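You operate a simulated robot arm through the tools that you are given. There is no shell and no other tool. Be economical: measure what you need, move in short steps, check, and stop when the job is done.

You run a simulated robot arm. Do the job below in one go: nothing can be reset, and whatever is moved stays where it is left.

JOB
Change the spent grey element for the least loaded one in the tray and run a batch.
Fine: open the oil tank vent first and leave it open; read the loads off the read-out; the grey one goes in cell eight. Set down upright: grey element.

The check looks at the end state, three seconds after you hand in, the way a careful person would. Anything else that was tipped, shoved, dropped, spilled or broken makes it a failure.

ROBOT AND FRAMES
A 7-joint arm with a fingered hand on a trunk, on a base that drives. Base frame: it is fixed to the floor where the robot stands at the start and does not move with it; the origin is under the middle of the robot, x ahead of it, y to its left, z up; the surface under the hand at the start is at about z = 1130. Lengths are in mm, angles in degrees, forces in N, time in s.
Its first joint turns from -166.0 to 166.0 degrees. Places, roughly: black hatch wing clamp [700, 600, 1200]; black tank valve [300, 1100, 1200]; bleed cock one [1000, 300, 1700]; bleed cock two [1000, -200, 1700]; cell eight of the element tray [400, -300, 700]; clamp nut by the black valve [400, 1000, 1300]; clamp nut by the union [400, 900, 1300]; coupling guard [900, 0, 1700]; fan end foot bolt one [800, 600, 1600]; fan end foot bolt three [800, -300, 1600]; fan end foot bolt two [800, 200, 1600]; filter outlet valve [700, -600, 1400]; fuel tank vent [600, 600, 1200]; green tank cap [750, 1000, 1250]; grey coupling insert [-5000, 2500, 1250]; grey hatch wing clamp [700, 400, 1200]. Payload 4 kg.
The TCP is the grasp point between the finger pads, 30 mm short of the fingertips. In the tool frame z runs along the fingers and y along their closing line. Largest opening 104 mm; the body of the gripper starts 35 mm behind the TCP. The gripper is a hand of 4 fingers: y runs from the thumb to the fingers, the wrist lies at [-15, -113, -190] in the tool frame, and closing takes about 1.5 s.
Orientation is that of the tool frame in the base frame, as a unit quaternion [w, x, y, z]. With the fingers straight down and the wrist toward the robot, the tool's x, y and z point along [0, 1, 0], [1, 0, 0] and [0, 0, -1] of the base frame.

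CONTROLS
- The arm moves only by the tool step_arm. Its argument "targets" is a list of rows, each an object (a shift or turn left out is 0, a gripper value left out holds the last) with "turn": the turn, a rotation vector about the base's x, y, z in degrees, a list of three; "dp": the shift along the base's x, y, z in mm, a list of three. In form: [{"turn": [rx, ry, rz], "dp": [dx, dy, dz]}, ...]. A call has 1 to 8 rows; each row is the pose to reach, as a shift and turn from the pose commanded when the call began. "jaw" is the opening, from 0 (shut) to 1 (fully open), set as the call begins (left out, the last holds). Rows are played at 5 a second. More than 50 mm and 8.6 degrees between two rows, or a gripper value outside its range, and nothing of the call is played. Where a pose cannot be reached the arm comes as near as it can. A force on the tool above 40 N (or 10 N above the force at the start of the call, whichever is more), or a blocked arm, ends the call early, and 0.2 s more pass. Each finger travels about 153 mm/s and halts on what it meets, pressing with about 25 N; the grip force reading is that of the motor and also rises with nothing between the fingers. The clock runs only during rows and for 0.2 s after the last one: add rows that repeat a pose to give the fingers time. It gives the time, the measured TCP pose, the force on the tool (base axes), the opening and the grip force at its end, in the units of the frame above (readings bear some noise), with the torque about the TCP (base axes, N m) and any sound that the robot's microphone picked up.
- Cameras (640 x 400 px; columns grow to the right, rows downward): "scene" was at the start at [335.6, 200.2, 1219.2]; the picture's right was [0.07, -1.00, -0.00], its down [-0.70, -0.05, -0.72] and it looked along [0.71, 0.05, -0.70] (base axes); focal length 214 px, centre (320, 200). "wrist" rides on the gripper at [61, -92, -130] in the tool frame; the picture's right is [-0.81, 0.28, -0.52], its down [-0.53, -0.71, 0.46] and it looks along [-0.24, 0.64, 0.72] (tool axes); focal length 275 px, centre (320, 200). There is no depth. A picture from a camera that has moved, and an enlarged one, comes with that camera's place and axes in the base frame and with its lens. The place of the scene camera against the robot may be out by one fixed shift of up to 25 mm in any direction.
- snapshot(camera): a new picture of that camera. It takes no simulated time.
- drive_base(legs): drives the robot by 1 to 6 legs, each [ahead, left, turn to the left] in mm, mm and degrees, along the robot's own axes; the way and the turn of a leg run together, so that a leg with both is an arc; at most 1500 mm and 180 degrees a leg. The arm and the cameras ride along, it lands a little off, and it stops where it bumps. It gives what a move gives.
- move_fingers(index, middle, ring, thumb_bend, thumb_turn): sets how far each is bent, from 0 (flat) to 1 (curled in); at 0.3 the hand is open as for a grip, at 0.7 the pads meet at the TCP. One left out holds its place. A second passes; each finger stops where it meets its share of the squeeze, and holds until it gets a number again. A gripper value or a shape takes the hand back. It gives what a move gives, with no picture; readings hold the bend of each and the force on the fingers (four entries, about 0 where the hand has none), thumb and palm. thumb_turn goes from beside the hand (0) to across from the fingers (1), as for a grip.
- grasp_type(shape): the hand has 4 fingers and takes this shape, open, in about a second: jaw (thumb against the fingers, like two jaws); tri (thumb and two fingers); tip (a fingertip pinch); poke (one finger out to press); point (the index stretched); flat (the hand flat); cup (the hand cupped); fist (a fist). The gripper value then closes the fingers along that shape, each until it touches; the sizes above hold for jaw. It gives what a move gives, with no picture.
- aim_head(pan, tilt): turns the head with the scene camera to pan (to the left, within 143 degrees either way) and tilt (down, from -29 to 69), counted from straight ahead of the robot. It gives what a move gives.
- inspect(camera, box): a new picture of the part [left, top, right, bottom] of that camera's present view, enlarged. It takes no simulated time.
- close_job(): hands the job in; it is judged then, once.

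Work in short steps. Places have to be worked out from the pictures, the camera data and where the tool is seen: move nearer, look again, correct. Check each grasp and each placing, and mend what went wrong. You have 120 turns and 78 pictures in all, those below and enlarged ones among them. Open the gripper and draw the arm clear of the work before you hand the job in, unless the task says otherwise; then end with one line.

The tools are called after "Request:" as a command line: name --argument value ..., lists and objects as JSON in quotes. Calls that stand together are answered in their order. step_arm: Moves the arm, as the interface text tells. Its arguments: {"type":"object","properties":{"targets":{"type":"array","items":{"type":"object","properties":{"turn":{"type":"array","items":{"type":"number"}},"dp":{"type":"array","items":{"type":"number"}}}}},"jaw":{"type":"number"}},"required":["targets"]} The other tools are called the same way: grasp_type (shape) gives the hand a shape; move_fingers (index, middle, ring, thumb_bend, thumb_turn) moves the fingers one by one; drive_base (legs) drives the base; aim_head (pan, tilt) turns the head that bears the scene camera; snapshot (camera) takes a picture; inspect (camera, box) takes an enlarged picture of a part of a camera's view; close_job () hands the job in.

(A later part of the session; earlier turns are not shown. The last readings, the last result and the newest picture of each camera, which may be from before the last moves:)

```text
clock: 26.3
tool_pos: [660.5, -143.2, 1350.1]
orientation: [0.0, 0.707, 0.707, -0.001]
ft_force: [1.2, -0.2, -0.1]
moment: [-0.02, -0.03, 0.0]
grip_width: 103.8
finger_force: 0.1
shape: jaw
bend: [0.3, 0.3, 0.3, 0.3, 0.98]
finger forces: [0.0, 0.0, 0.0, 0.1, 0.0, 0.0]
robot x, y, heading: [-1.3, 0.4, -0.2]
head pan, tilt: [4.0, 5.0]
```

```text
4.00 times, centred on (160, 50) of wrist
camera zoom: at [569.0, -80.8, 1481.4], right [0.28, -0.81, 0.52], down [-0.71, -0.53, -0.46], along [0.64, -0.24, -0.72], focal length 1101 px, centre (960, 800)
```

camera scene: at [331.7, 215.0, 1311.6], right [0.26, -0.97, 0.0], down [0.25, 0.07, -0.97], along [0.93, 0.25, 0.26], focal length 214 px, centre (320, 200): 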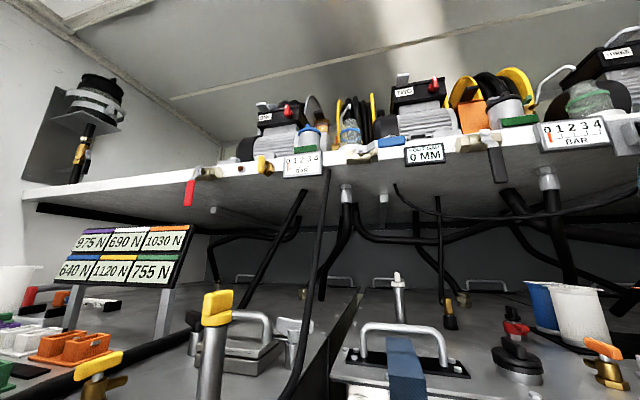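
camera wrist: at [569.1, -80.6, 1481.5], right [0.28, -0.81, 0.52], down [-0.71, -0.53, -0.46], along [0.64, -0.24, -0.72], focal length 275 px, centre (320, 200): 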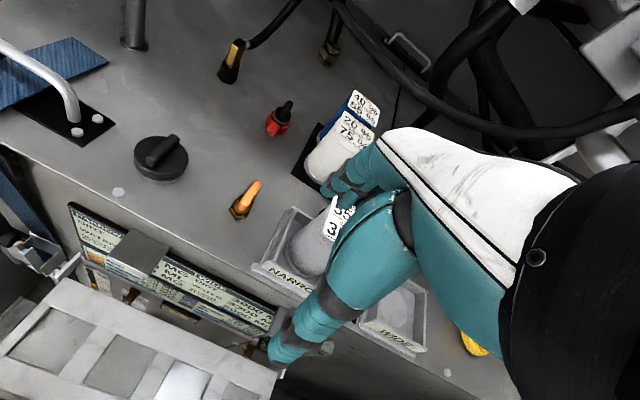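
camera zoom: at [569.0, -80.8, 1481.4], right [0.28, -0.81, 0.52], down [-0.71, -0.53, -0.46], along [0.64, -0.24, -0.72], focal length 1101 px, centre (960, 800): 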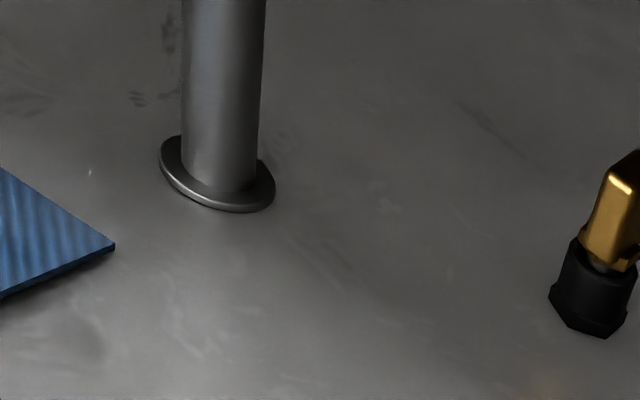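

I settle on the orange brass cock as the oil tank vent (its twin sits where the fuel tank vent is listed). Handle centre about [768,-85,1185], along x; I rotate the hand so that the fingers close along y, above it.

Request:
step_arm --targets '[{"dp": [12, 7, 0], "turn": [0, 0, -8]}, {"dp": [25, 14, 0], "turn": [0, 0, -16]}, {"dp": [40, 21, 0], "turn": [0, 0, -24]}, {"dp": [55, 28, 0], "turn": [0, 0, -32]}, {"dp": [70, 35, 0], "turn": [0, 0, -40]}, {"dp": [85, 42, 0], "turn": [0, 0, -48]}, {"dp": [98, 50, 0], "turn": [0, 0, -56]}, {"dp": [108, 57, 0], "turn": [0, 0, -64]}]' --jaw 0.45

Request:
step_arm --targets '[{"turn": [0, 0, -8]}, {"turn": [0, 0, -16]}, {"turn": [0, 0, -24]}, {"turn": [0, 0, -26]}, {"turn": [0, 0, -26], "dp": [0, 0, -30]}, {"turn": [0, 0, -26], "dp": [0, 0, -60]}]'

Request:
snapshot --camera "wrist"

Request:
aim_head --pan -22 --tilt 8

Request:
snapshot --camera "scene"

```text
clock: 27.7
tool_pos: [740.2, -104.0, 1351.0]
orientation: [0.002, 0.93, 0.366, -0.003]
ft_force: [-21.3, -5.7, 1.9]
moment: [1.14, -3.0, 2.6]
grip_width: 47.1
finger_force: 0.2
shape: jaw
bend: [0.74, 0.47, 0.43, 0.71, 1.0]
finger forces: [0.0, 0.0, 0.0, 0.1, 0.1, 0.0]
robot x, y, heading: [-3.1, 0.1, 0.1]
head pan, tilt: [4.0, 5.0]
stopped in row 7: the force on the tool passed its limit at 112 N (the readings are from after the stop); the commanded pose is now the measured one
```

```text
clock: 28.0
tool_pos: [736.3, -103.2, 1351.8]
orientation: [0.003, 0.934, 0.356, -0.006]
ft_force: [-31.5, -8.0, -2.4]
moment: [0.73, -4.29, 3.72]
grip_width: 47.1
finger_force: 0.1
shape: jaw
bend: [0.74, 0.47, 0.43, 0.71, 1.0]
finger forces: [0.1, 0.0, 0.1, 0.1, 0.1, 0.0]
robot x, y, heading: [3.6, -3.2, -0.3]
head pan, tilt: [4.0, 5.0]
stopped in row 1: the force on the tool passed its limit at 69 N (the readings are from after the stop); the commanded pose is now the measured one
```

```text
38 pictures are left
camera wrist: at [723.0, 6.9, 1481.5], right [-0.42, -0.74, 0.53], down [-0.88, 0.17, -0.45], along [0.24, -0.65, -0.72], focal length 275 px, centre (320, 200)
```

wrist: 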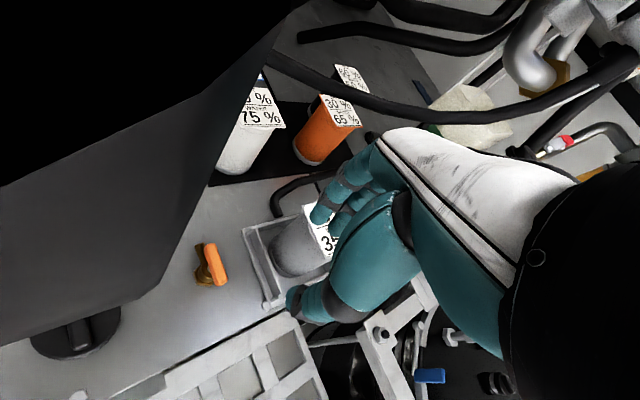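

```text
clock: 28.9
tool_pos: [736.3, -103.5, 1352.3]
orientation: [0.002, 0.935, 0.356, -0.005]
ft_force: [-42.3, -7.8, 1.2]
moment: [1.01, -5.97, 5.15]
grip_width: 47.4
finger_force: 0.0
shape: jaw
bend: [0.74, 0.47, 0.43, 0.71, 1.0]
finger forces: [0.0, 0.1, 0.1, 0.1, 0.1, 0.0]
robot x, y, heading: [0.9, -2.0, -0.1]
head pan, tilt: [-22.0, 8.0]
```

```text
37 pictures are left
camera scene: at [336.8, 158.9, 1277.2], right [-0.37, -0.93, 0.0], down [-0.13, 0.05, -0.99], along [0.92, -0.37, -0.14], focal length 214 px, centre (320, 200)
```

scene: 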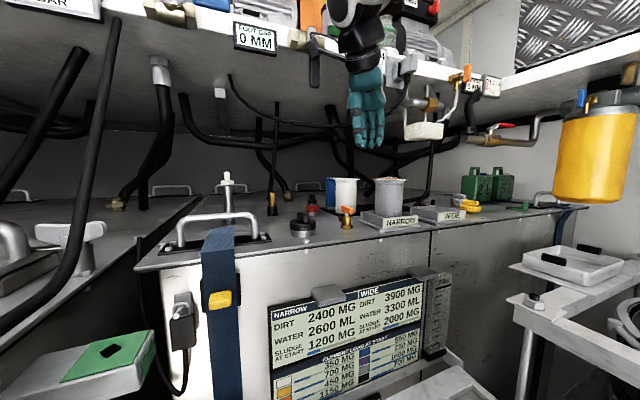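

The forearm ran into the shelf edge with the wrist swung round; nothing appears moved. I back off toward the robot and turn the hand back, then I'll push the handle with one finger instead.

Request:
step_arm --targets '[{"dp": [-20, 0, 0]}, {"dp": [-45, 0, 0]}, {"dp": [-70, 0, 0], "turn": [0, 0, 8]}, {"dp": [-80, 0, 0], "turn": [0, 0, 16]}, {"dp": [-80, 0, 0], "turn": [0, 0, 24]}, {"dp": [-80, 0, 0], "turn": [0, 0, 32]}, {"dp": [-80, 0, 0], "turn": [0, 0, 40]}, {"dp": [-80, 0, 0], "turn": [0, 0, 48]}]'

Request:
grasp_type --shape "poke"

Request:
snapshot --camera "scene"

Request:
snapshot --camera "wrist"

```text
clock: 30.7
tool_pos: [659.6, -102.5, 1349.4]
orientation: [0.005, 0.708, 0.706, -0.007]
ft_force: [0.9, 0.1, -0.2]
moment: [0.0, 0.01, -0.02]
grip_width: 47.0
finger_force: 0.1
shape: jaw
bend: [0.74, 0.47, 0.43, 0.71, 1.0]
finger forces: [0.0, 0.0, 0.1, 0.0, 0.1, 0.1]
robot x, y, heading: [-1.6, 1.1, -0.2]
head pan, tilt: [-22.0, 8.0]
```

```text
clock: 31.6
tool_pos: [659.0, -102.1, 1349.3]
orientation: [0.004, 0.71, 0.705, -0.007]
ft_force: [-0.6, 1.2, 0.4]
moment: [0.0, 0.01, 0.01]
grip_width: 0.1
finger_force: 0.0
shape: poke
bend: [0.7, 0.7, 0.99, 1.0, 1.0]
finger forces: [0.1, 0.0, 0.0, 0.0, 0.0, 0.0]
robot x, y, heading: [-0.6, 0.0, -0.3]
head pan, tilt: [-22.0, 8.0]
```

```text
36 pictures are left
camera scene: at [339.3, 159.3, 1276.4], right [-0.37, -0.93, 0.0], down [-0.13, 0.05, -0.99], along [0.92, -0.37, -0.14], focal length 214 px, centre (320, 200)
```

scene: 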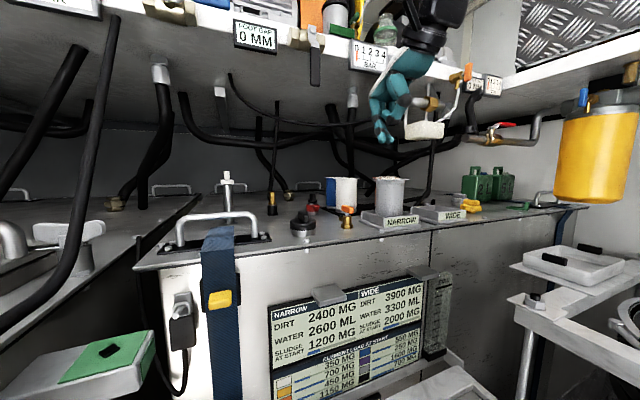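

```text
35 pictures are left
camera wrist: at [569.0, -38.8, 1479.3], right [0.27, -0.8, 0.53], down [-0.72, -0.53, -0.45], along [0.64, -0.26, -0.72], focal length 275 px, centre (320, 200)
```

wrist: 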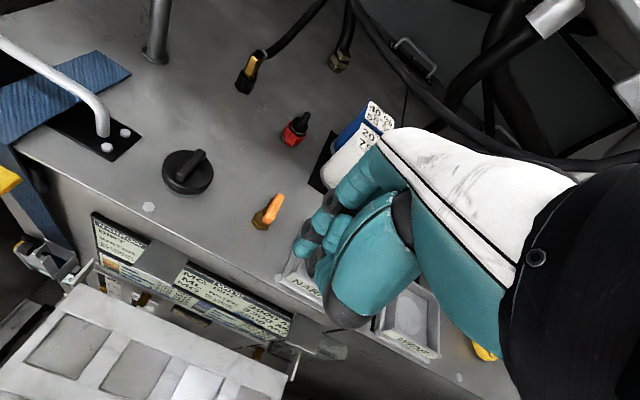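

The hand is clear. I leave only the index out and look where its tip is.

Request:
move_fingers --index 0.55 --middle 1.0 --ring 1.0 --thumb_bend 1.0 --thumb_turn 0.3

Request:
inspect --camera "wrist" --box '[240, 130, 440, 330]'

Request:
inspect --camera "scene" --box '[330, 0, 490, 160]'

```text
clock: 32.6
tool_pos: [659.4, -102.0, 1349.5]
orientation: [0.006, 0.709, 0.705, -0.006]
ft_force: [0.2, -1.3, -0.2]
moment: [0.0, 0.01, 0.02]
grip_width: 45.1
finger_force: 0.1
shape: fingers
bend: [0.55, 1.0, 1.0, 1.0, 0.31]
finger forces: [0.1, 0.1, 0.0, 0.0, 0.0, 0.0]
robot x, y, heading: [0.5, -3.3, -0.1]
head pan, tilt: [-22.0, 8.0]
```

```text
2.00 times, centred on (340, 230) of wrist
camera zoom: at [568.9, -38.8, 1479.3], right [0.27, -0.8, 0.53], down [-0.72, -0.54, -0.45], along [0.64, -0.26, -0.72], focal length 551 px, centre (280, 140)
```

zoom: 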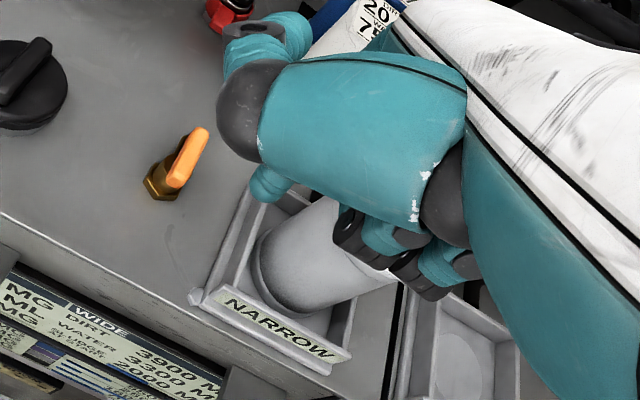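

```text
2.50 times, centred on (410, 80) of scene
camera zoom: at [339.3, 159.3, 1276.4], right [-0.37, -0.93, 0.0], down [-0.13, 0.05, -0.99], along [0.92, -0.37, -0.14], focal length 536 px, centre (95, 500)
```

zoom: 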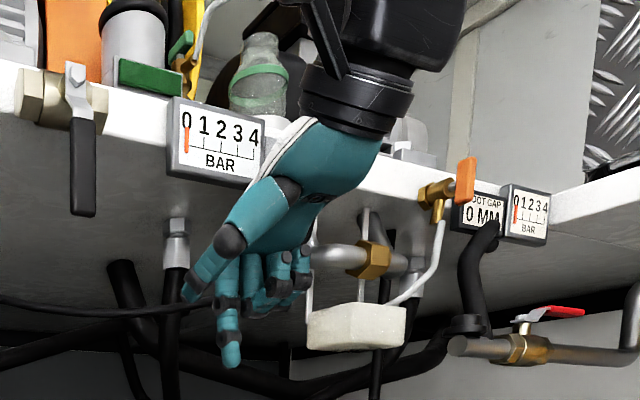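

I tuck the thumb under and look again at the index tip.

Request:
move_fingers --index 0.5 --thumb_turn 1.0 --thumb_bend 0.9

Request:
inspect --camera "wrist" --box '[240, 130, 440, 330]'

Request:
inspect --camera "scene" --box '[330, 0, 490, 160]'

```text
clock: 33.6
tool_pos: [660.1, -102.4, 1349.3]
orientation: [0.005, 0.709, 0.705, -0.006]
ft_force: [0.1, 0.3, 1.5]
moment: [0.0, 0.01, 0.03]
grip_width: 11.9
finger_force: 0.1
shape: fingers
bend: [0.48, 1.0, 1.0, 0.89, 1.0]
finger forces: [0.1, 0.0, 0.0, 0.0, 0.0, 0.0]
robot x, y, heading: [-1.2, -1.8, 0.0]
head pan, tilt: [-22.0, 8.0]
```

```text
2.00 times, centred on (340, 230) of wrist
camera zoom: at [568.9, -38.8, 1479.3], right [0.27, -0.8, 0.53], down [-0.72, -0.54, -0.45], along [0.64, -0.26, -0.72], focal length 551 px, centre (280, 140)
```

zoom: 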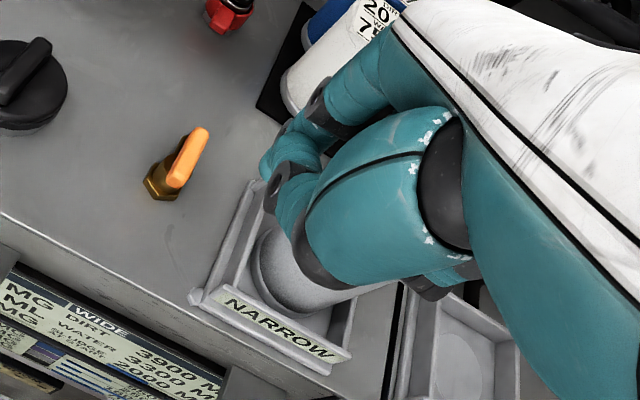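

```text
2.50 times, centred on (410, 80) of scene
camera zoom: at [339.3, 159.3, 1276.4], right [-0.37, -0.93, 0.0], down [-0.13, 0.05, -0.99], along [0.92, -0.37, -0.14], focal length 536 px, centre (95, 500)
```

zoom: 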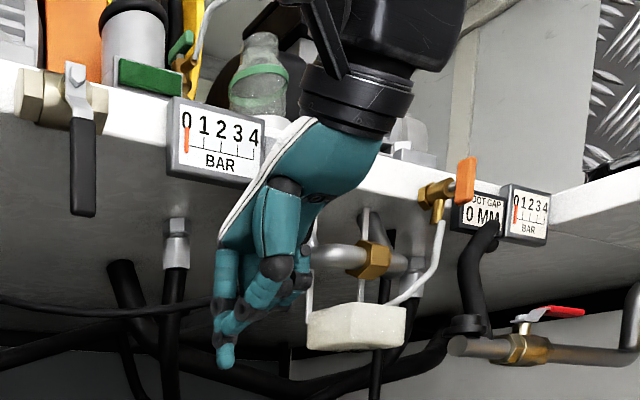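

The index stands alone on the left. I stretch it somewhat, tip about 50 ahead of and 30 below the TCP, and move so it hangs beside the handle on the free (+y) side, still above it.

Request:
move_fingers --index 0.3 --thumb_bend 1.0

Request:
step_arm --targets '[{"dp": [10, 30, 0]}, {"dp": [20, 50, -20]}, {"dp": [42, 50, -55]}, {"dp": [42, 50, -84]}]'

Request:
inspect --camera "wrist" --box '[200, 120, 400, 280]'

Request:
inspect --camera "scene" --box '[260, 100, 420, 240]'

```text
clock: 34.6
tool_pos: [660.2, -102.7, 1349.4]
orientation: [0.005, 0.71, 0.704, -0.006]
ft_force: [-0.6, -0.4, 0.5]
moment: [0.0, -0.02, 0.03]
grip_width: 26.3
finger_force: 0.1
shape: fingers
bend: [0.3, 1.0, 1.0, 0.98, 1.0]
finger forces: [0.1, 0.0, 0.1, 0.0, 0.1, 0.0]
robot x, y, heading: [-2.4, -1.7, 0.0]
head pan, tilt: [-22.0, 8.0]
```

```text
clock: 35.6
tool_pos: [701.3, -53.5, 1265.9]
orientation: [0.006, 0.709, 0.705, -0.005]
ft_force: [-0.9, -0.1, -0.2]
moment: [0.0, -0.04, -0.02]
grip_width: 26.2
finger_force: 0.0
shape: fingers
bend: [0.3, 1.0, 1.0, 0.98, 1.0]
finger forces: [0.1, 0.0, 0.0, 0.0, 0.0, 0.0]
robot x, y, heading: [-0.1, 0.7, 0.0]
head pan, tilt: [-22.0, 8.0]
```

```text
2.50 times, centred on (300, 200) of wrist
camera zoom: at [610.1, 11.3, 1396.6], right [0.27, -0.8, 0.53], down [-0.72, -0.54, -0.45], along [0.64, -0.26, -0.72], focal length 688 px, centre (370, 200)
```

zoom: 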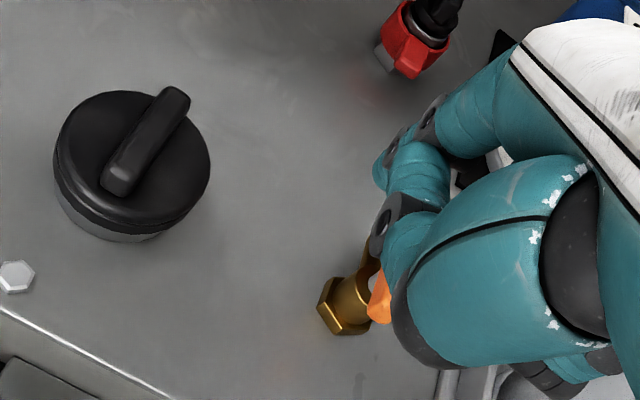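

```text
2.86 times, centred on (340, 170) of scene
camera zoom: at [339.2, 159.3, 1276.4], right [-0.37, -0.93, 0.0], down [-0.13, 0.05, -0.99], along [0.92, -0.37, -0.14], focal length 613 px, centre (263, 286)
```

zoom: 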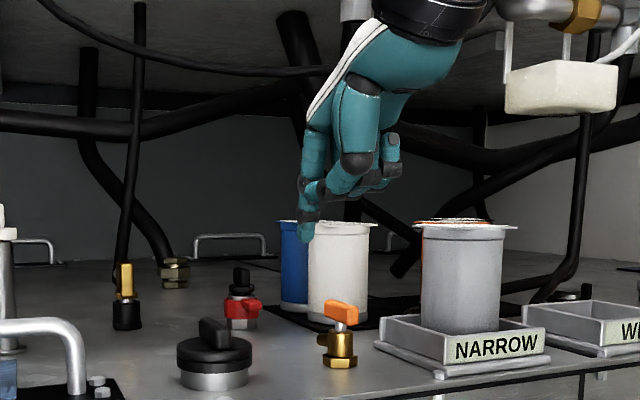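

Index tip is about [753,-42,1240], handle at [768,-83,1185]. I lower beside the handle and creep toward it.

Request:
step_arm --targets '[{"dp": [0, 0, -30]}, {"dp": [0, 0, -58]}, {"dp": [0, -8, -58]}, {"dp": [0, -14, -58]}]'

Request:
inspect --camera "scene" --box '[290, 150, 400, 230]'

```text
clock: 36.6
tool_pos: [701.3, -66.6, 1207.6]
orientation: [0.005, 0.71, 0.705, -0.007]
ft_force: [0.3, 0.2, 0.2]
moment: [0.01, 0.0, 0.04]
grip_width: 26.2
finger_force: 0.0
shape: fingers
bend: [0.3, 1.0, 1.0, 0.98, 1.0]
finger forces: [0.1, 0.1, 0.0, 0.0, 0.0, 0.0]
robot x, y, heading: [-1.4, 0.7, 0.1]
head pan, tilt: [-22.0, 8.0]
```

```text
5.00 times, centred on (345, 190) of scene
camera zoom: at [339.3, 159.4, 1276.4], right [-0.37, -0.93, 0.0], down [-0.13, 0.05, -0.99], along [0.92, -0.37, -0.14], focal length 1072 px, centre (195, 250)
```

zoom: 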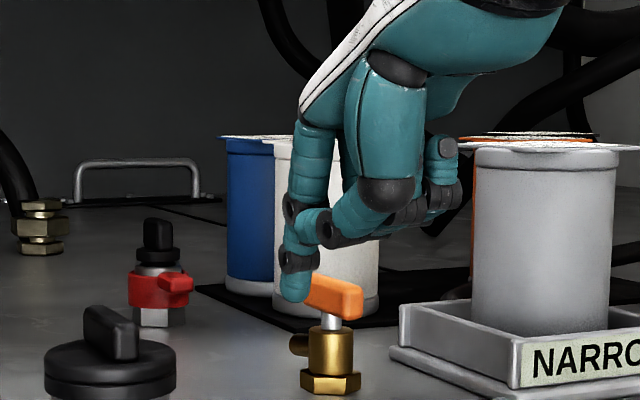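

Tip is level with the handle, just to its +y side. I push slowly toward −y.

Request:
step_arm --targets '[{"dp": [0, -4, 0]}, {"dp": [0, -8, 0]}, {"dp": [0, -12, 0]}, {"dp": [0, -16, 0]}]'

Request:
inspect --camera "scene" --box '[300, 160, 390, 225]'

```text
clock: 37.6
tool_pos: [701.0, -81.6, 1207.0]
orientation: [0.005, 0.71, 0.705, -0.006]
ft_force: [-1.2, -0.4, -0.5]
moment: [-0.01, 0.0, -0.02]
grip_width: 26.4
finger_force: 0.1
shape: fingers
bend: [0.3, 1.0, 1.0, 0.98, 1.0]
finger forces: [0.0, 0.0, 0.0, 0.0, 0.0, 0.1]
robot x, y, heading: [-2.1, 2.0, 0.0]
head pan, tilt: [-22.0, 8.0]
```

```text
6.15 times, centred on (345, 192) of scene
camera zoom: at [339.3, 159.4, 1276.4], right [-0.37, -0.93, 0.0], down [-0.13, 0.05, -0.99], along [0.92, -0.37, -0.14], focal length 1320 px, centre (166, 246)
```

zoom: 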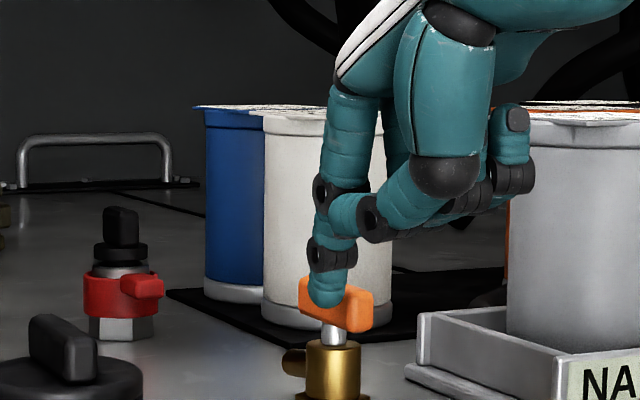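

The finger is now nearer the camera than the handle, about to meet its near end. Continue gently.

Request:
step_arm --targets '[{"dp": [0, -3, 0]}, {"dp": [0, -6, 0]}, {"dp": [0, -9, 0]}, {"dp": [0, -12, 0]}]'

Request:
inspect --camera "scene" --box '[300, 160, 390, 225]'

```text
clock: 38.6
tool_pos: [700.9, -94.8, 1207.2]
orientation: [0.004, 0.71, 0.705, -0.006]
ft_force: [-0.8, 3.7, 1.0]
moment: [0.15, -0.07, 0.26]
grip_width: 26.3
finger_force: 2.4
shape: fingers
bend: [0.3, 1.0, 1.0, 0.98, 1.0]
finger forces: [4.3, 0.0, 0.1, 0.0, 0.0, 0.0]
robot x, y, heading: [-1.1, 3.0, 0.0]
head pan, tilt: [-22.0, 8.0]
```

```text
6.15 times, centred on (345, 192) of scene
camera zoom: at [339.2, 159.6, 1276.4], right [-0.37, -0.93, 0.0], down [-0.13, 0.05, -0.99], along [0.92, -0.37, -0.14], focal length 1320 px, centre (166, 246)
```

zoom: 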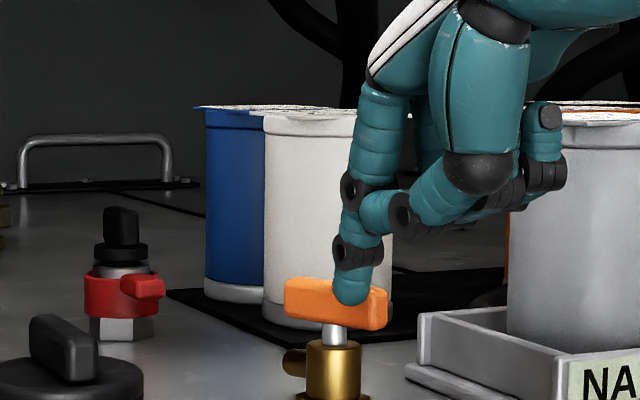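

The handle turned counterclockwise under only ~4 N. I carry on along the arc to a full quarter turn.

Request:
step_arm --targets '[{"dp": [1, -4, 0]}, {"dp": [3, -8, 0]}, {"dp": [6, -11, 0]}, {"dp": [9, -13, 0]}, {"dp": [12, -14, 0]}, {"dp": [15, -14, 0]}]'

Request:
inspect --camera "scene" --box '[300, 160, 390, 225]'

```text
clock: 40.0
tool_pos: [716.4, -108.7, 1206.8]
orientation: [0.005, 0.709, 0.705, -0.006]
ft_force: [-9.9, 1.0, 2.3]
moment: [0.03, 0.1, 0.12]
grip_width: 23.4
finger_force: 4.6
shape: fingers
bend: [0.35, 1.0, 1.0, 0.97, 1.0]
finger forces: [9.3, 0.0, 0.1, 0.1, 0.1, 0.1]
robot x, y, heading: [-2.5, -0.5, -0.3]
head pan, tilt: [-22.0, 8.0]
```

```text
6.15 times, centred on (345, 192) of scene
camera zoom: at [338.8, 159.3, 1276.5], right [-0.37, -0.93, 0.0], down [-0.13, 0.05, -0.99], along [0.92, -0.37, -0.14], focal length 1320 px, centre (166, 246)
```

zoom: 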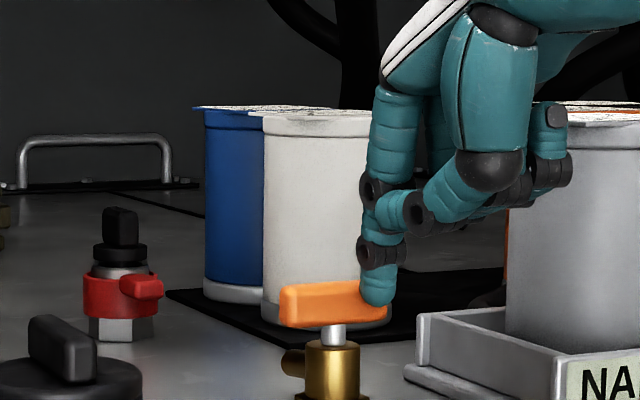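

The handle now lies across (along y), with the push meeting a stop at ~10 N: a full quarter turn. I retreat, reshape the hand as jaws and move above the grey element, judged at [757,-198] with its top at z≈1255.

Request:
step_arm --targets '[{"dp": [-20, 5, 0]}, {"dp": [-30, 15, 30]}, {"dp": [-30, 15, 75]}, {"dp": [-30, 15, 120]}, {"dp": [-30, 0, 150]}]'

Request:
grasp_type --shape "jaw"

Request:
step_arm --targets '[{"dp": [35, -40, 0]}, {"dp": [60, -75, 0]}, {"dp": [70, -89, 0]}, {"dp": [70, -89, 0]}]' --jaw 1.0

Request:
snapshot --camera "wrist"

Request:
inspect --camera "scene" --box '[280, 80, 480, 240]'

```text
clock: 41.2
tool_pos: [685.4, -110.9, 1357.1]
orientation: [0.005, 0.709, 0.705, -0.006]
ft_force: [1.2, 0.1, 0.0]
moment: [0.01, 0.02, -0.01]
grip_width: 26.4
finger_force: 0.1
shape: fingers
bend: [0.29, 1.0, 1.0, 0.98, 1.0]
finger forces: [0.0, 0.0, 0.0, 0.0, 0.0, 0.0]
robot x, y, heading: [3.7, -0.4, -0.0]
head pan, tilt: [-22.0, 8.0]
```

```text
clock: 42.1
tool_pos: [686.2, -110.3, 1356.8]
orientation: [0.005, 0.709, 0.705, -0.006]
ft_force: [0.3, 0.0, -0.1]
moment: [-0.01, 0.01, 0.04]
grip_width: 103.8
finger_force: 0.0
shape: jaw
bend: [0.3, 0.3, 0.3, 0.3, 0.98]
finger forces: [0.0, 0.0, 0.0, 0.0, 0.1, 0.0]
robot x, y, heading: [-2.0, 5.8, -0.1]
head pan, tilt: [-22.0, 8.0]
```

```text
refused: row 1 steps farther than a row can; nothing moved
```

```text
24 pictures are left
camera wrist: at [595.1, -46.2, 1486.5], right [0.27, -0.8, 0.53], down [-0.72, -0.54, -0.45], along [0.64, -0.26, -0.72], focal length 275 px, centre (320, 200)
```

wrist: 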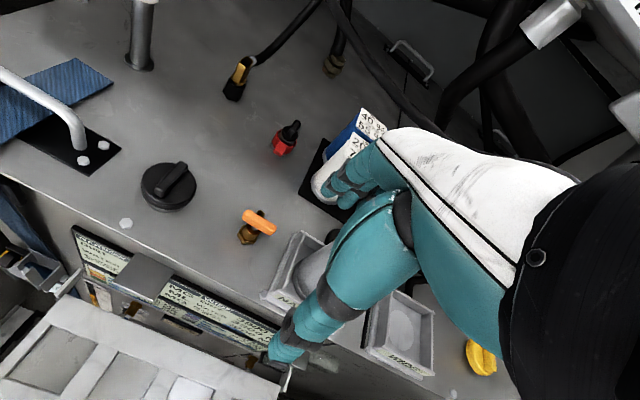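

```text
2.50 times, centred on (380, 160) of scene
camera zoom: at [339.3, 159.3, 1276.4], right [-0.37, -0.93, 0.0], down [-0.13, 0.05, -0.99], along [0.92, -0.37, -0.14], focal length 536 px, centre (170, 300)
```

zoom: 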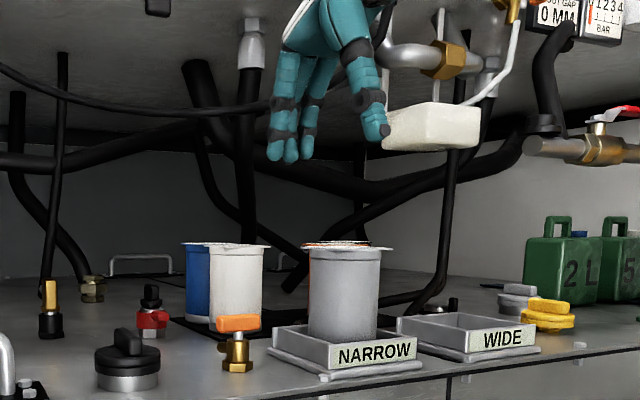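

The cock handle is clearly across now. I move above the grey element in smaller rows and lower to just above it.

Request:
step_arm --targets '[{"dp": [20, -30, 0]}, {"dp": [40, -60, 0]}, {"dp": [60, -80, 0]}, {"dp": [71, -88, 0]}, {"dp": [71, -88, -35]}, {"dp": [71, -88, -60]}]'

Request:
inspect --camera "scene" --box '[320, 90, 460, 230]'

Request:
snapshot --camera "wrist"

```text
clock: 43.5
tool_pos: [757.9, -197.1, 1298.8]
orientation: [0.005, 0.709, 0.705, -0.005]
ft_force: [-0.9, 0.7, 0.3]
moment: [0.02, -0.01, 0.02]
grip_width: 103.6
finger_force: 0.0
shape: jaw
bend: [0.3, 0.3, 0.3, 0.3, 0.98]
finger forces: [0.0, 0.1, 0.0, 0.1, 0.1, 0.1]
robot x, y, heading: [-0.7, -2.6, -0.1]
head pan, tilt: [-22.0, 8.0]
```

```text
2.86 times, centred on (390, 160) of scene
camera zoom: at [339.2, 159.3, 1276.4], right [-0.37, -0.93, 0.0], down [-0.13, 0.05, -0.99], along [0.92, -0.37, -0.14], focal length 613 px, centre (120, 314)
```

zoom: 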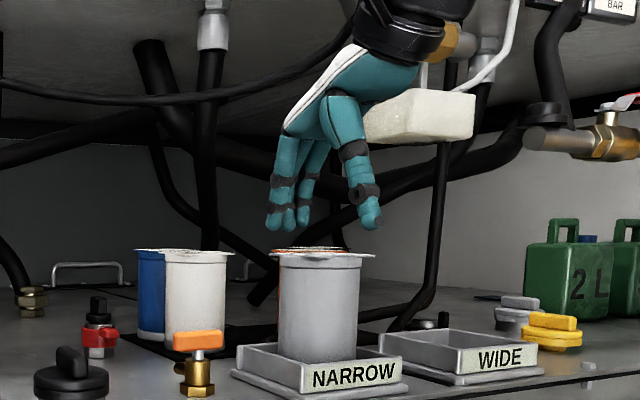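

```text
21 pictures are left
camera wrist: at [667.5, -132.8, 1428.2], right [0.27, -0.8, 0.53], down [-0.72, -0.54, -0.45], along [0.64, -0.26, -0.72], focal length 275 px, centre (320, 200)
```

wrist: 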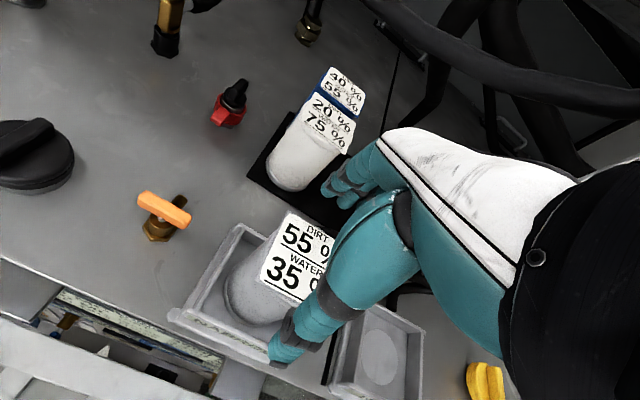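

The element top is centred under the TCP in both views. Lower to z≈1230 and close.

Request:
step_arm --targets '[{"dp": [0, 0, -25]}, {"dp": [0, 0, -45]}, {"dp": [0, 0, -60]}, {"dp": [0, 0, -68]}]'

Request:
step_arm --targets '[{}, {}, {}, {}, {}, {}, {}, {}]' --jaw 0.0

Request:
inspect --camera "scene" --box '[320, 90, 460, 230]'

```text
clock: 44.5
tool_pos: [758.6, -195.3, 1231.1]
orientation: [0.005, 0.71, 0.704, -0.005]
ft_force: [2.6, 1.1, 4.1]
moment: [0.05, -0.11, 0.04]
grip_width: 104.1
finger_force: 0.1
shape: jaw
bend: [0.29, 0.3, 0.3, 0.3, 0.98]
finger forces: [3.8, 0.0, 0.0, 0.1, 0.1, 0.0]
robot x, y, heading: [-0.2, 0.2, -0.0]
head pan, tilt: [-22.0, 8.0]
```

```text
clock: 46.3
tool_pos: [757.8, -194.9, 1231.3]
orientation: [0.006, 0.71, 0.704, -0.006]
ft_force: [3.7, 2.3, 11.7]
moment: [0.02, 0.16, -0.02]
grip_width: 65.4
finger_force: 24.9
shape: jaw
bend: [0.35, 0.36, 0.34, 0.72, 1.0]
finger forces: [22.0, 6.9, 0.0, 0.0, 23.3, 0.1]
robot x, y, heading: [3.1, 2.9, 0.1]
head pan, tilt: [-22.0, 8.0]
```

```text
2.86 times, centred on (390, 160) of scene
camera zoom: at [339.1, 159.5, 1276.5], right [-0.37, -0.93, 0.0], down [-0.13, 0.05, -0.99], along [0.92, -0.37, -0.14], focal length 613 px, centre (120, 314)
```

zoom: 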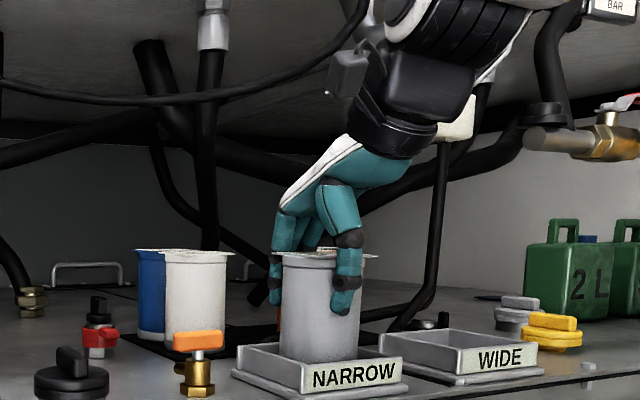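

Gripped at 65 mm with ~23 N. Lift slowly and check.

Request:
step_arm --targets '[{"dp": [0, 0, 8]}, {"dp": [0, 0, 20]}, {"dp": [0, 0, 40]}, {"dp": [0, 0, 70]}, {"dp": [0, 0, 100]}]'

Request:
snapshot --camera "wrist"

```text
clock: 47.5
tool_pos: [757.9, -196.7, 1330.1]
orientation: [0.004, 0.709, 0.705, -0.006]
ft_force: [0.0, 0.6, -4.5]
moment: [0.05, 0.02, -0.02]
grip_width: 64.2
finger_force: 25.3
shape: jaw
bend: [0.37, 0.36, 0.34, 0.72, 1.0]
finger forces: [16.8, 6.8, 0.1, 0.1, 22.8, 0.1]
robot x, y, heading: [1.1, -3.5, -0.0]
head pan, tilt: [-22.0, 8.0]
```

```text
19 pictures are left
camera wrist: at [667.6, -133.5, 1459.9], right [0.27, -0.8, 0.53], down [-0.72, -0.53, -0.45], along [0.64, -0.26, -0.72], focal length 275 px, centre (320, 200)
```

wrist: 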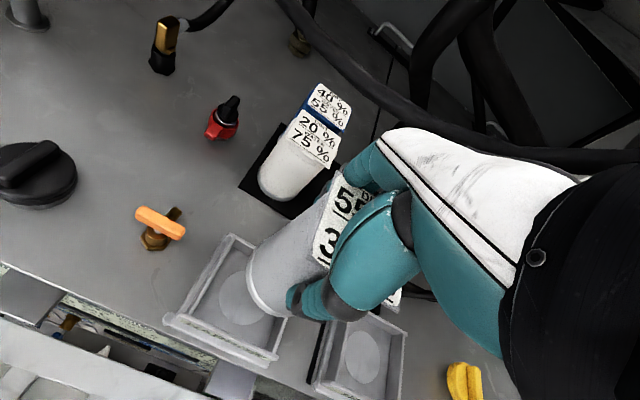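

Lifted cleanly (4.5 N), and the seat's centre mark is at about [760,-197]. I judge cell eight centre at ~[439,-317], floor z≈735; I carry the grey back over it, staying high.

Request:
step_arm --targets '[{"dp": [-46, -5, 0]}, {"dp": [-92, -10, 0]}, {"dp": [-138, -15, 0]}, {"dp": [-182, -30, 0]}, {"dp": [-226, -50, 0]}, {"dp": [-268, -74, 0]}, {"dp": [-300, -100, -10]}, {"dp": [-318, -119, -30]}]'

Request:
step_arm --targets '[{"dp": [0, 0, -45]}, {"dp": [0, 0, -90]}, {"dp": [0, 0, -135]}, {"dp": [0, 0, -180]}, {"dp": [0, 0, -225]}, {"dp": [0, 0, -270]}, {"dp": [0, 0, -300]}]'

Request:
snapshot --camera "wrist"

Request:
aim_head --pan -50 --tilt 45

Request:
snapshot --camera "scene"

```text
clock: 49.3
tool_pos: [440.6, -315.1, 1299.8]
orientation: [0.004, 0.71, 0.705, -0.007]
ft_force: [0.3, -0.2, -4.2]
moment: [0.02, 0.07, -0.03]
grip_width: 63.9
finger_force: 25.2
shape: jaw
bend: [0.38, 0.36, 0.34, 0.72, 1.0]
finger forces: [13.6, 7.8, 0.1, 0.0, 22.6, 0.0]
robot x, y, heading: [-3.3, -0.4, 0.1]
head pan, tilt: [-22.0, 8.0]
```

```text
clock: 50.9
tool_pos: [447.4, -340.0, 1016.5]
orientation: [0.004, 0.709, 0.705, -0.006]
ft_force: [0.3, -0.8, -4.3]
moment: [0.01, 0.05, 0.0]
grip_width: 63.6
finger_force: 25.4
shape: jaw
bend: [0.39, 0.35, 0.34, 0.72, 1.0]
finger forces: [10.1, 9.2, 1.1, 0.1, 20.8, 0.1]
out of reach, approached as far as the arm can: row 6, 7
robot x, y, heading: [-1.2, 1.0, -0.1]
head pan, tilt: [-22.0, 8.0]
```

```text
18 pictures are left
camera wrist: at [356.8, -277.2, 1145.9], right [0.27, -0.8, 0.53], down [-0.72, -0.54, -0.45], along [0.64, -0.26, -0.72], focal length 275 px, centre (320, 200)
```

wrist: 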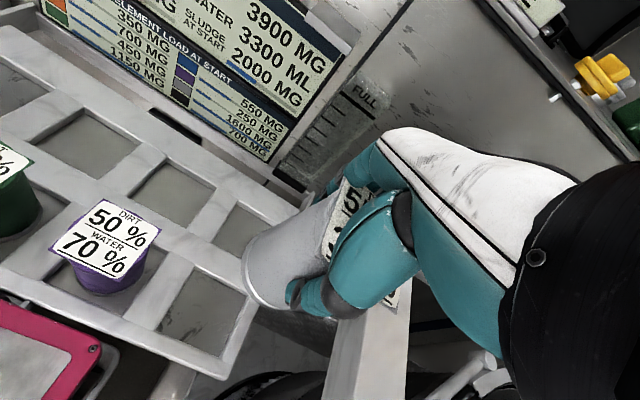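

```text
clock: 51.9
tool_pos: [447.4, -340.2, 1016.8]
orientation: [0.005, 0.709, 0.705, -0.006]
ft_force: [-0.7, -0.9, -4.4]
moment: [0.01, 0.03, -0.02]
grip_width: 63.9
finger_force: 24.7
shape: jaw
bend: [0.39, 0.35, 0.34, 0.72, 1.0]
finger forces: [10.1, 9.2, 1.1, 0.0, 20.8, 0.0]
robot x, y, heading: [-3.0, 0.0, -0.0]
head pan, tilt: [-50.0, 45.0]
```

```text
17 pictures are left
camera scene: at [305.8, 131.6, 1218.3], right [-0.77, -0.64, 0.0], down [-0.45, 0.54, -0.71], along [0.46, -0.54, -0.71], focal length 214 px, centre (320, 200)
```

scene: 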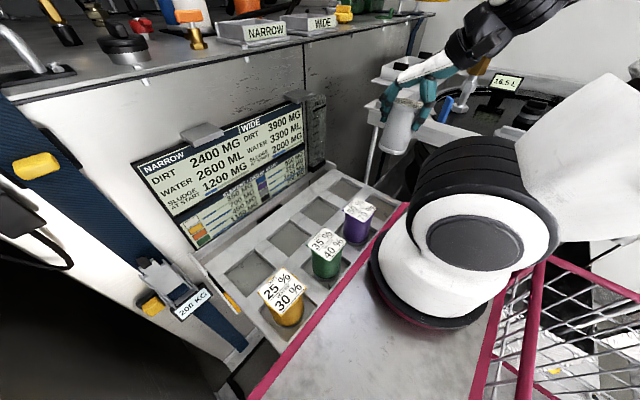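

At this spot the tray is too close under the shoulder to reach down. I raise the arm a little and drive straight back 300 mm so the tray lies in front.

Request:
step_arm --targets '[{"dp": [0, 0, 40]}, {"dp": [0, 0, 85]}, {"dp": [0, 0, 130]}]'

Request:
drive_base --legs '[[-150, 0, 0], [-150, 0, 0]]'

```text
clock: 52.7
tool_pos: [447.8, -340.3, 1146.3]
orientation: [0.005, 0.709, 0.705, -0.006]
ft_force: [-0.2, 0.0, -4.9]
moment: [0.07, 0.06, 0.0]
grip_width: 63.8
finger_force: 25.0
shape: jaw
bend: [0.39, 0.35, 0.34, 0.72, 1.0]
finger forces: [10.0, 9.4, 1.3, 0.0, 20.7, 0.0]
robot x, y, heading: [-3.9, 0.8, 0.1]
head pan, tilt: [-50.0, 45.0]
```

```text
clock: 55.1
tool_pos: [149.9, -339.1, 1147.0]
orientation: [0.005, 0.708, 0.706, -0.006]
ft_force: [0.2, 0.6, -4.0]
moment: [0.04, 0.01, -0.03]
grip_width: 63.8
finger_force: 24.8
shape: jaw
bend: [0.39, 0.35, 0.34, 0.72, 1.0]
finger forces: [10.0, 9.2, 1.4, 0.0, 20.9, 0.0]
robot x, y, heading: [-301.3, -0.5, 0.1]
head pan, tilt: [-50.0, 45.0]
```

Drove back cleanly. Now move over cell eight and go down, still above the tray, then look.

Request:
step_arm --targets '[{"dp": [45, 3, 0]}, {"dp": [90, 6, 0]}, {"dp": [135, 9, 0]}, {"dp": [180, 12, 0]}, {"dp": [225, 15, 0]}, {"dp": [265, 18, 0]}, {"dp": [290, 18, -20]}, {"dp": [290, 18, -60]}]'

Request:
step_arm --targets '[{"dp": [0, 0, -45]}, {"dp": [0, 0, -90]}, {"dp": [0, 0, -135]}, {"dp": [0, 0, -160]}]'

Request:
snapshot --camera "wrist"

Request:
aim_head --pan -28 --tilt 30

Request:
snapshot --camera "scene"

```text
clock: 56.9
tool_pos: [439.2, -321.2, 1086.8]
orientation: [0.005, 0.708, 0.706, -0.006]
ft_force: [0.6, 0.6, -4.8]
moment: [0.03, 0.01, -0.03]
grip_width: 63.9
finger_force: 25.1
shape: jaw
bend: [0.39, 0.35, 0.34, 0.73, 1.0]
finger forces: [9.5, 9.5, 1.7, 0.1, 20.9, 0.1]
robot x, y, heading: [-300.4, 0.6, 0.1]
head pan, tilt: [-50.0, 45.0]
```

```text
clock: 57.9
tool_pos: [437.3, -320.6, 927.3]
orientation: [0.005, 0.708, 0.706, -0.005]
ft_force: [-0.8, -0.3, -3.8]
moment: [0.02, 0.07, 0.03]
grip_width: 64.1
finger_force: 25.0
shape: jaw
bend: [0.39, 0.35, 0.34, 0.73, 1.0]
finger forces: [9.2, 9.7, 1.9, 0.0, 20.8, 0.1]
robot x, y, heading: [-299.6, -0.7, 0.2]
head pan, tilt: [-50.0, 45.0]
```

```text
16 pictures are left
camera wrist: at [346.7, -257.2, 1057.1], right [0.27, -0.8, 0.53], down [-0.72, -0.54, -0.45], along [0.64, -0.26, -0.72], focal length 275 px, centre (320, 200)
```

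wrist: 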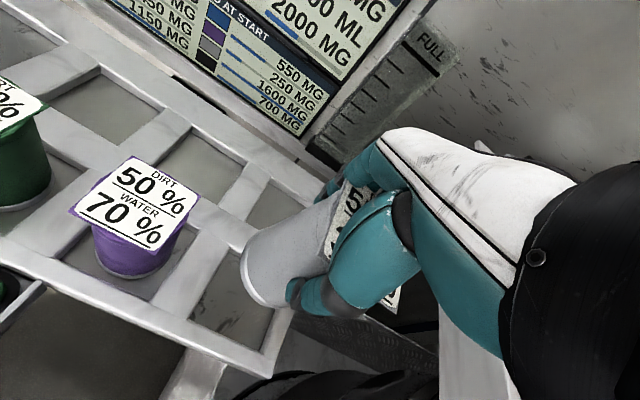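

```text
clock: 58.7
tool_pos: [437.7, -320.2, 928.0]
orientation: [0.005, 0.709, 0.706, -0.007]
ft_force: [-0.8, 0.4, -4.3]
moment: [0.03, 0.06, -0.02]
grip_width: 64.2
finger_force: 24.6
shape: jaw
bend: [0.39, 0.35, 0.34, 0.73, 1.0]
finger forces: [9.2, 9.5, 1.9, 0.1, 20.7, 0.0]
robot x, y, heading: [-300.2, -2.4, 0.2]
head pan, tilt: [-28.0, 30.0]
```

```text
15 pictures are left
camera scene: at [32.9, 152.4, 1240.8], right [-0.47, -0.88, 0.0], down [-0.44, 0.23, -0.87], along [0.77, -0.4, -0.5], focal length 214 px, centre (320, 200)
```

scene: 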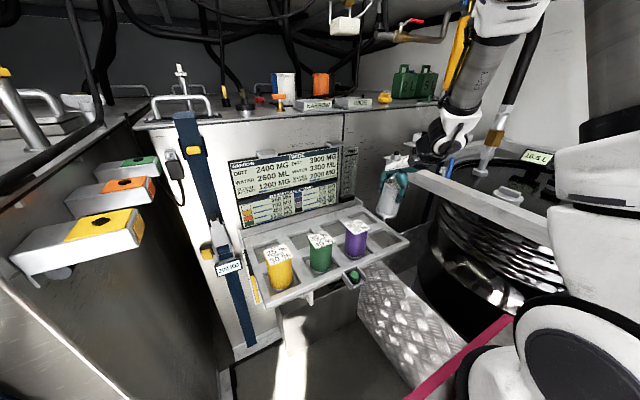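

Cell eight's middle projects right below the held element. A green push button shows beneath the tray's front edge — likely the batch start. I lower to near the floor, then creep.

Request:
step_arm --targets '[{"dp": [3, 0, -40]}, {"dp": [3, 0, -80]}, {"dp": [3, 0, -105]}]'

Request:
step_arm --targets '[{"dp": [0, 0, -4]}, {"dp": [0, 0, -8]}, {"dp": [0, 0, -12]}, {"dp": [0, 0, -16]}, {"dp": [0, 0, -20]}, {"dp": [0, 0, -24]}]'

Request:
snapshot --camera "wrist"

```text
clock: 59.5
tool_pos: [441.5, -321.2, 820.0]
orientation: [0.005, 0.708, 0.706, -0.006]
ft_force: [-0.8, -0.4, -4.1]
moment: [0.02, 0.07, 0.0]
grip_width: 64.1
finger_force: 24.9
shape: jaw
bend: [0.39, 0.35, 0.34, 0.73, 1.0]
finger forces: [9.1, 9.7, 2.0, 0.0, 20.7, 0.1]
robot x, y, heading: [-300.0, -0.7, 0.1]
head pan, tilt: [-28.0, 30.0]
```

```text
clock: 60.5
tool_pos: [443.8, -322.0, 809.1]
orientation: [0.01, 0.709, 0.705, -0.003]
ft_force: [-4.3, -1.1, 22.4]
moment: [-0.12, 0.18, 0.04]
grip_width: 67.2
finger_force: 25.0
shape: jaw
bend: [0.39, 0.32, 0.32, 0.75, 1.0]
finger forces: [10.0, 10.1, 3.3, 0.0, 26.3, 0.1]
robot x, y, heading: [-299.0, -0.0, 0.4]
head pan, tilt: [-28.0, 30.0]
stopped in row 5: the force on the tool passed its limit at 42 N (the readings are from after the stop); the commanded pose is now the measured one
```

```text
14 pictures are left
camera wrist: at [351.8, -259.0, 938.0], right [0.27, -0.8, 0.53], down [-0.71, -0.54, -0.45], along [0.65, -0.26, -0.71], focal length 275 px, centre (320, 200)
```

wrist: 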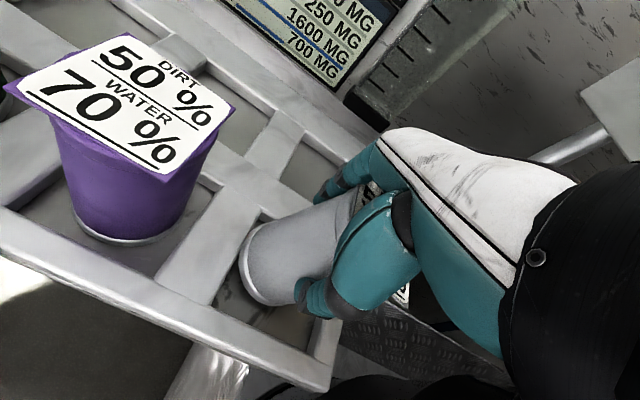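

It met the cell floor at about the expected height (bottom ≈728), sitting inside the cell. I ease the press and open the hand.

Request:
step_arm --targets '[{"dp": [0, 0, 2]}, {"dp": [0, 0, 3]}]'

Request:
step_arm --targets '[{}, {}, {}, {}, {}]' --jaw 1.0

Request:
step_arm --targets '[{"dp": [0, 0, 15]}, {"dp": [0, 0, 40]}, {"dp": [0, 0, 80]}, {"dp": [0, 0, 120]}]'

Request:
snapshot --camera "wrist"

```text
clock: 61.1
tool_pos: [444.7, -322.2, 810.5]
orientation: [0.007, 0.709, 0.705, -0.003]
ft_force: [-0.2, -7.7, 7.7]
moment: [-0.12, 0.12, -0.03]
grip_width: 66.3
finger_force: 25.2
shape: jaw
bend: [0.39, 0.32, 0.32, 0.75, 1.0]
finger forces: [8.6, 10.8, 4.0, 0.0, 22.2, 0.1]
robot x, y, heading: [-297.8, -2.0, 0.6]
head pan, tilt: [-28.0, 30.0]
```

```text
clock: 62.4
tool_pos: [444.5, -321.1, 810.9]
orientation: [0.008, 0.709, 0.706, -0.004]
ft_force: [-0.4, -0.5, -0.1]
moment: [0.03, 0.0, 0.03]
grip_width: 103.7
finger_force: 0.1
shape: jaw
bend: [0.3, 0.3, 0.3, 0.3, 0.98]
finger forces: [0.0, 0.0, 0.0, 0.0, 0.0, 0.0]
robot x, y, heading: [-301.8, 0.2, 0.4]
head pan, tilt: [-28.0, 30.0]
```

```text
clock: 63.4
tool_pos: [443.3, -321.4, 931.1]
orientation: [0.007, 0.709, 0.705, -0.004]
ft_force: [0.5, 0.4, -0.2]
moment: [-0.01, -0.01, 0.0]
grip_width: 104.1
finger_force: 0.1
shape: jaw
bend: [0.3, 0.3, 0.3, 0.3, 0.98]
finger forces: [0.0, 0.0, 0.0, 0.0, 0.0, 0.0]
robot x, y, heading: [-300.1, 1.4, 0.1]
head pan, tilt: [-28.0, 30.0]
```

```text
13 pictures are left
camera wrist: at [351.9, -258.3, 1059.3], right [0.27, -0.8, 0.53], down [-0.71, -0.54, -0.45], along [0.65, -0.26, -0.72], focal length 275 px, centre (320, 200)
```

wrist: 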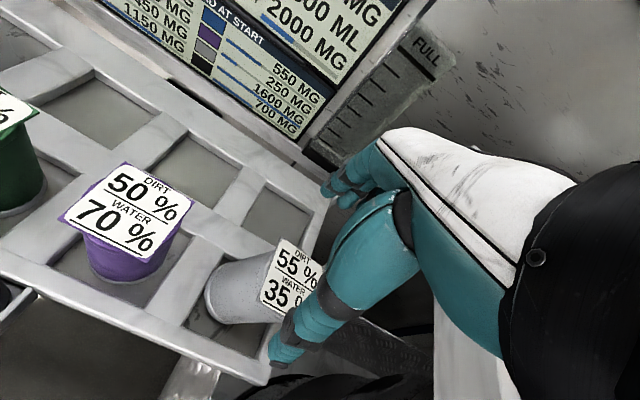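

Grey rests in cell eight; I check its uprightness with the scene camera.

Request:
inspect --camera "scene" --box '[240, 200, 430, 310]'

```text
3.37 times, centred on (335, 255) of scene
camera zoom: at [33.2, 152.4, 1240.8], right [-0.47, -0.88, 0.0], down [-0.44, 0.23, -0.87], along [0.77, -0.4, -0.5], focal length 722 px, centre (270, 15)
```

zoom: 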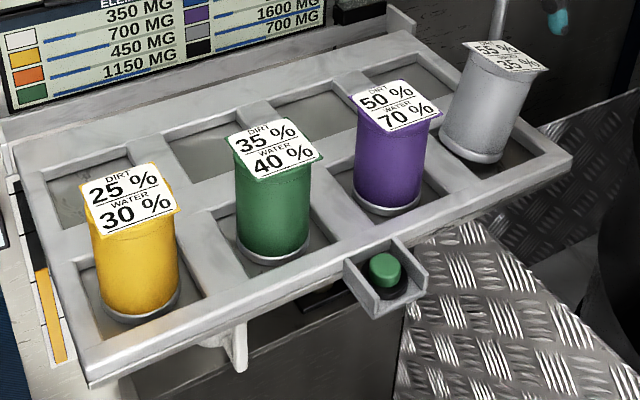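

The grey element is leaning — its base rests on a divider edge. I zoom in to see which way to shift it.

Request:
inspect --camera "scene" --box '[335, 200, 415, 260]'

```text
6.67 times, centred on (375, 230) of scene
camera zoom: at [33.2, 152.4, 1240.8], right [-0.47, -0.88, 0.0], down [-0.44, 0.23, -0.87], along [0.77, -0.4, -0.5], focal length 1430 px, centre (-47, 0)
```

zoom: 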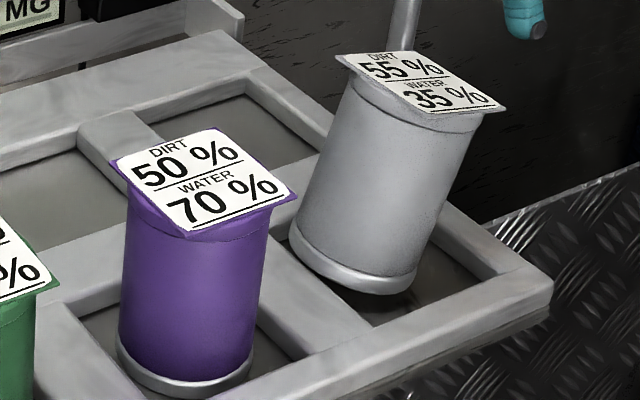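

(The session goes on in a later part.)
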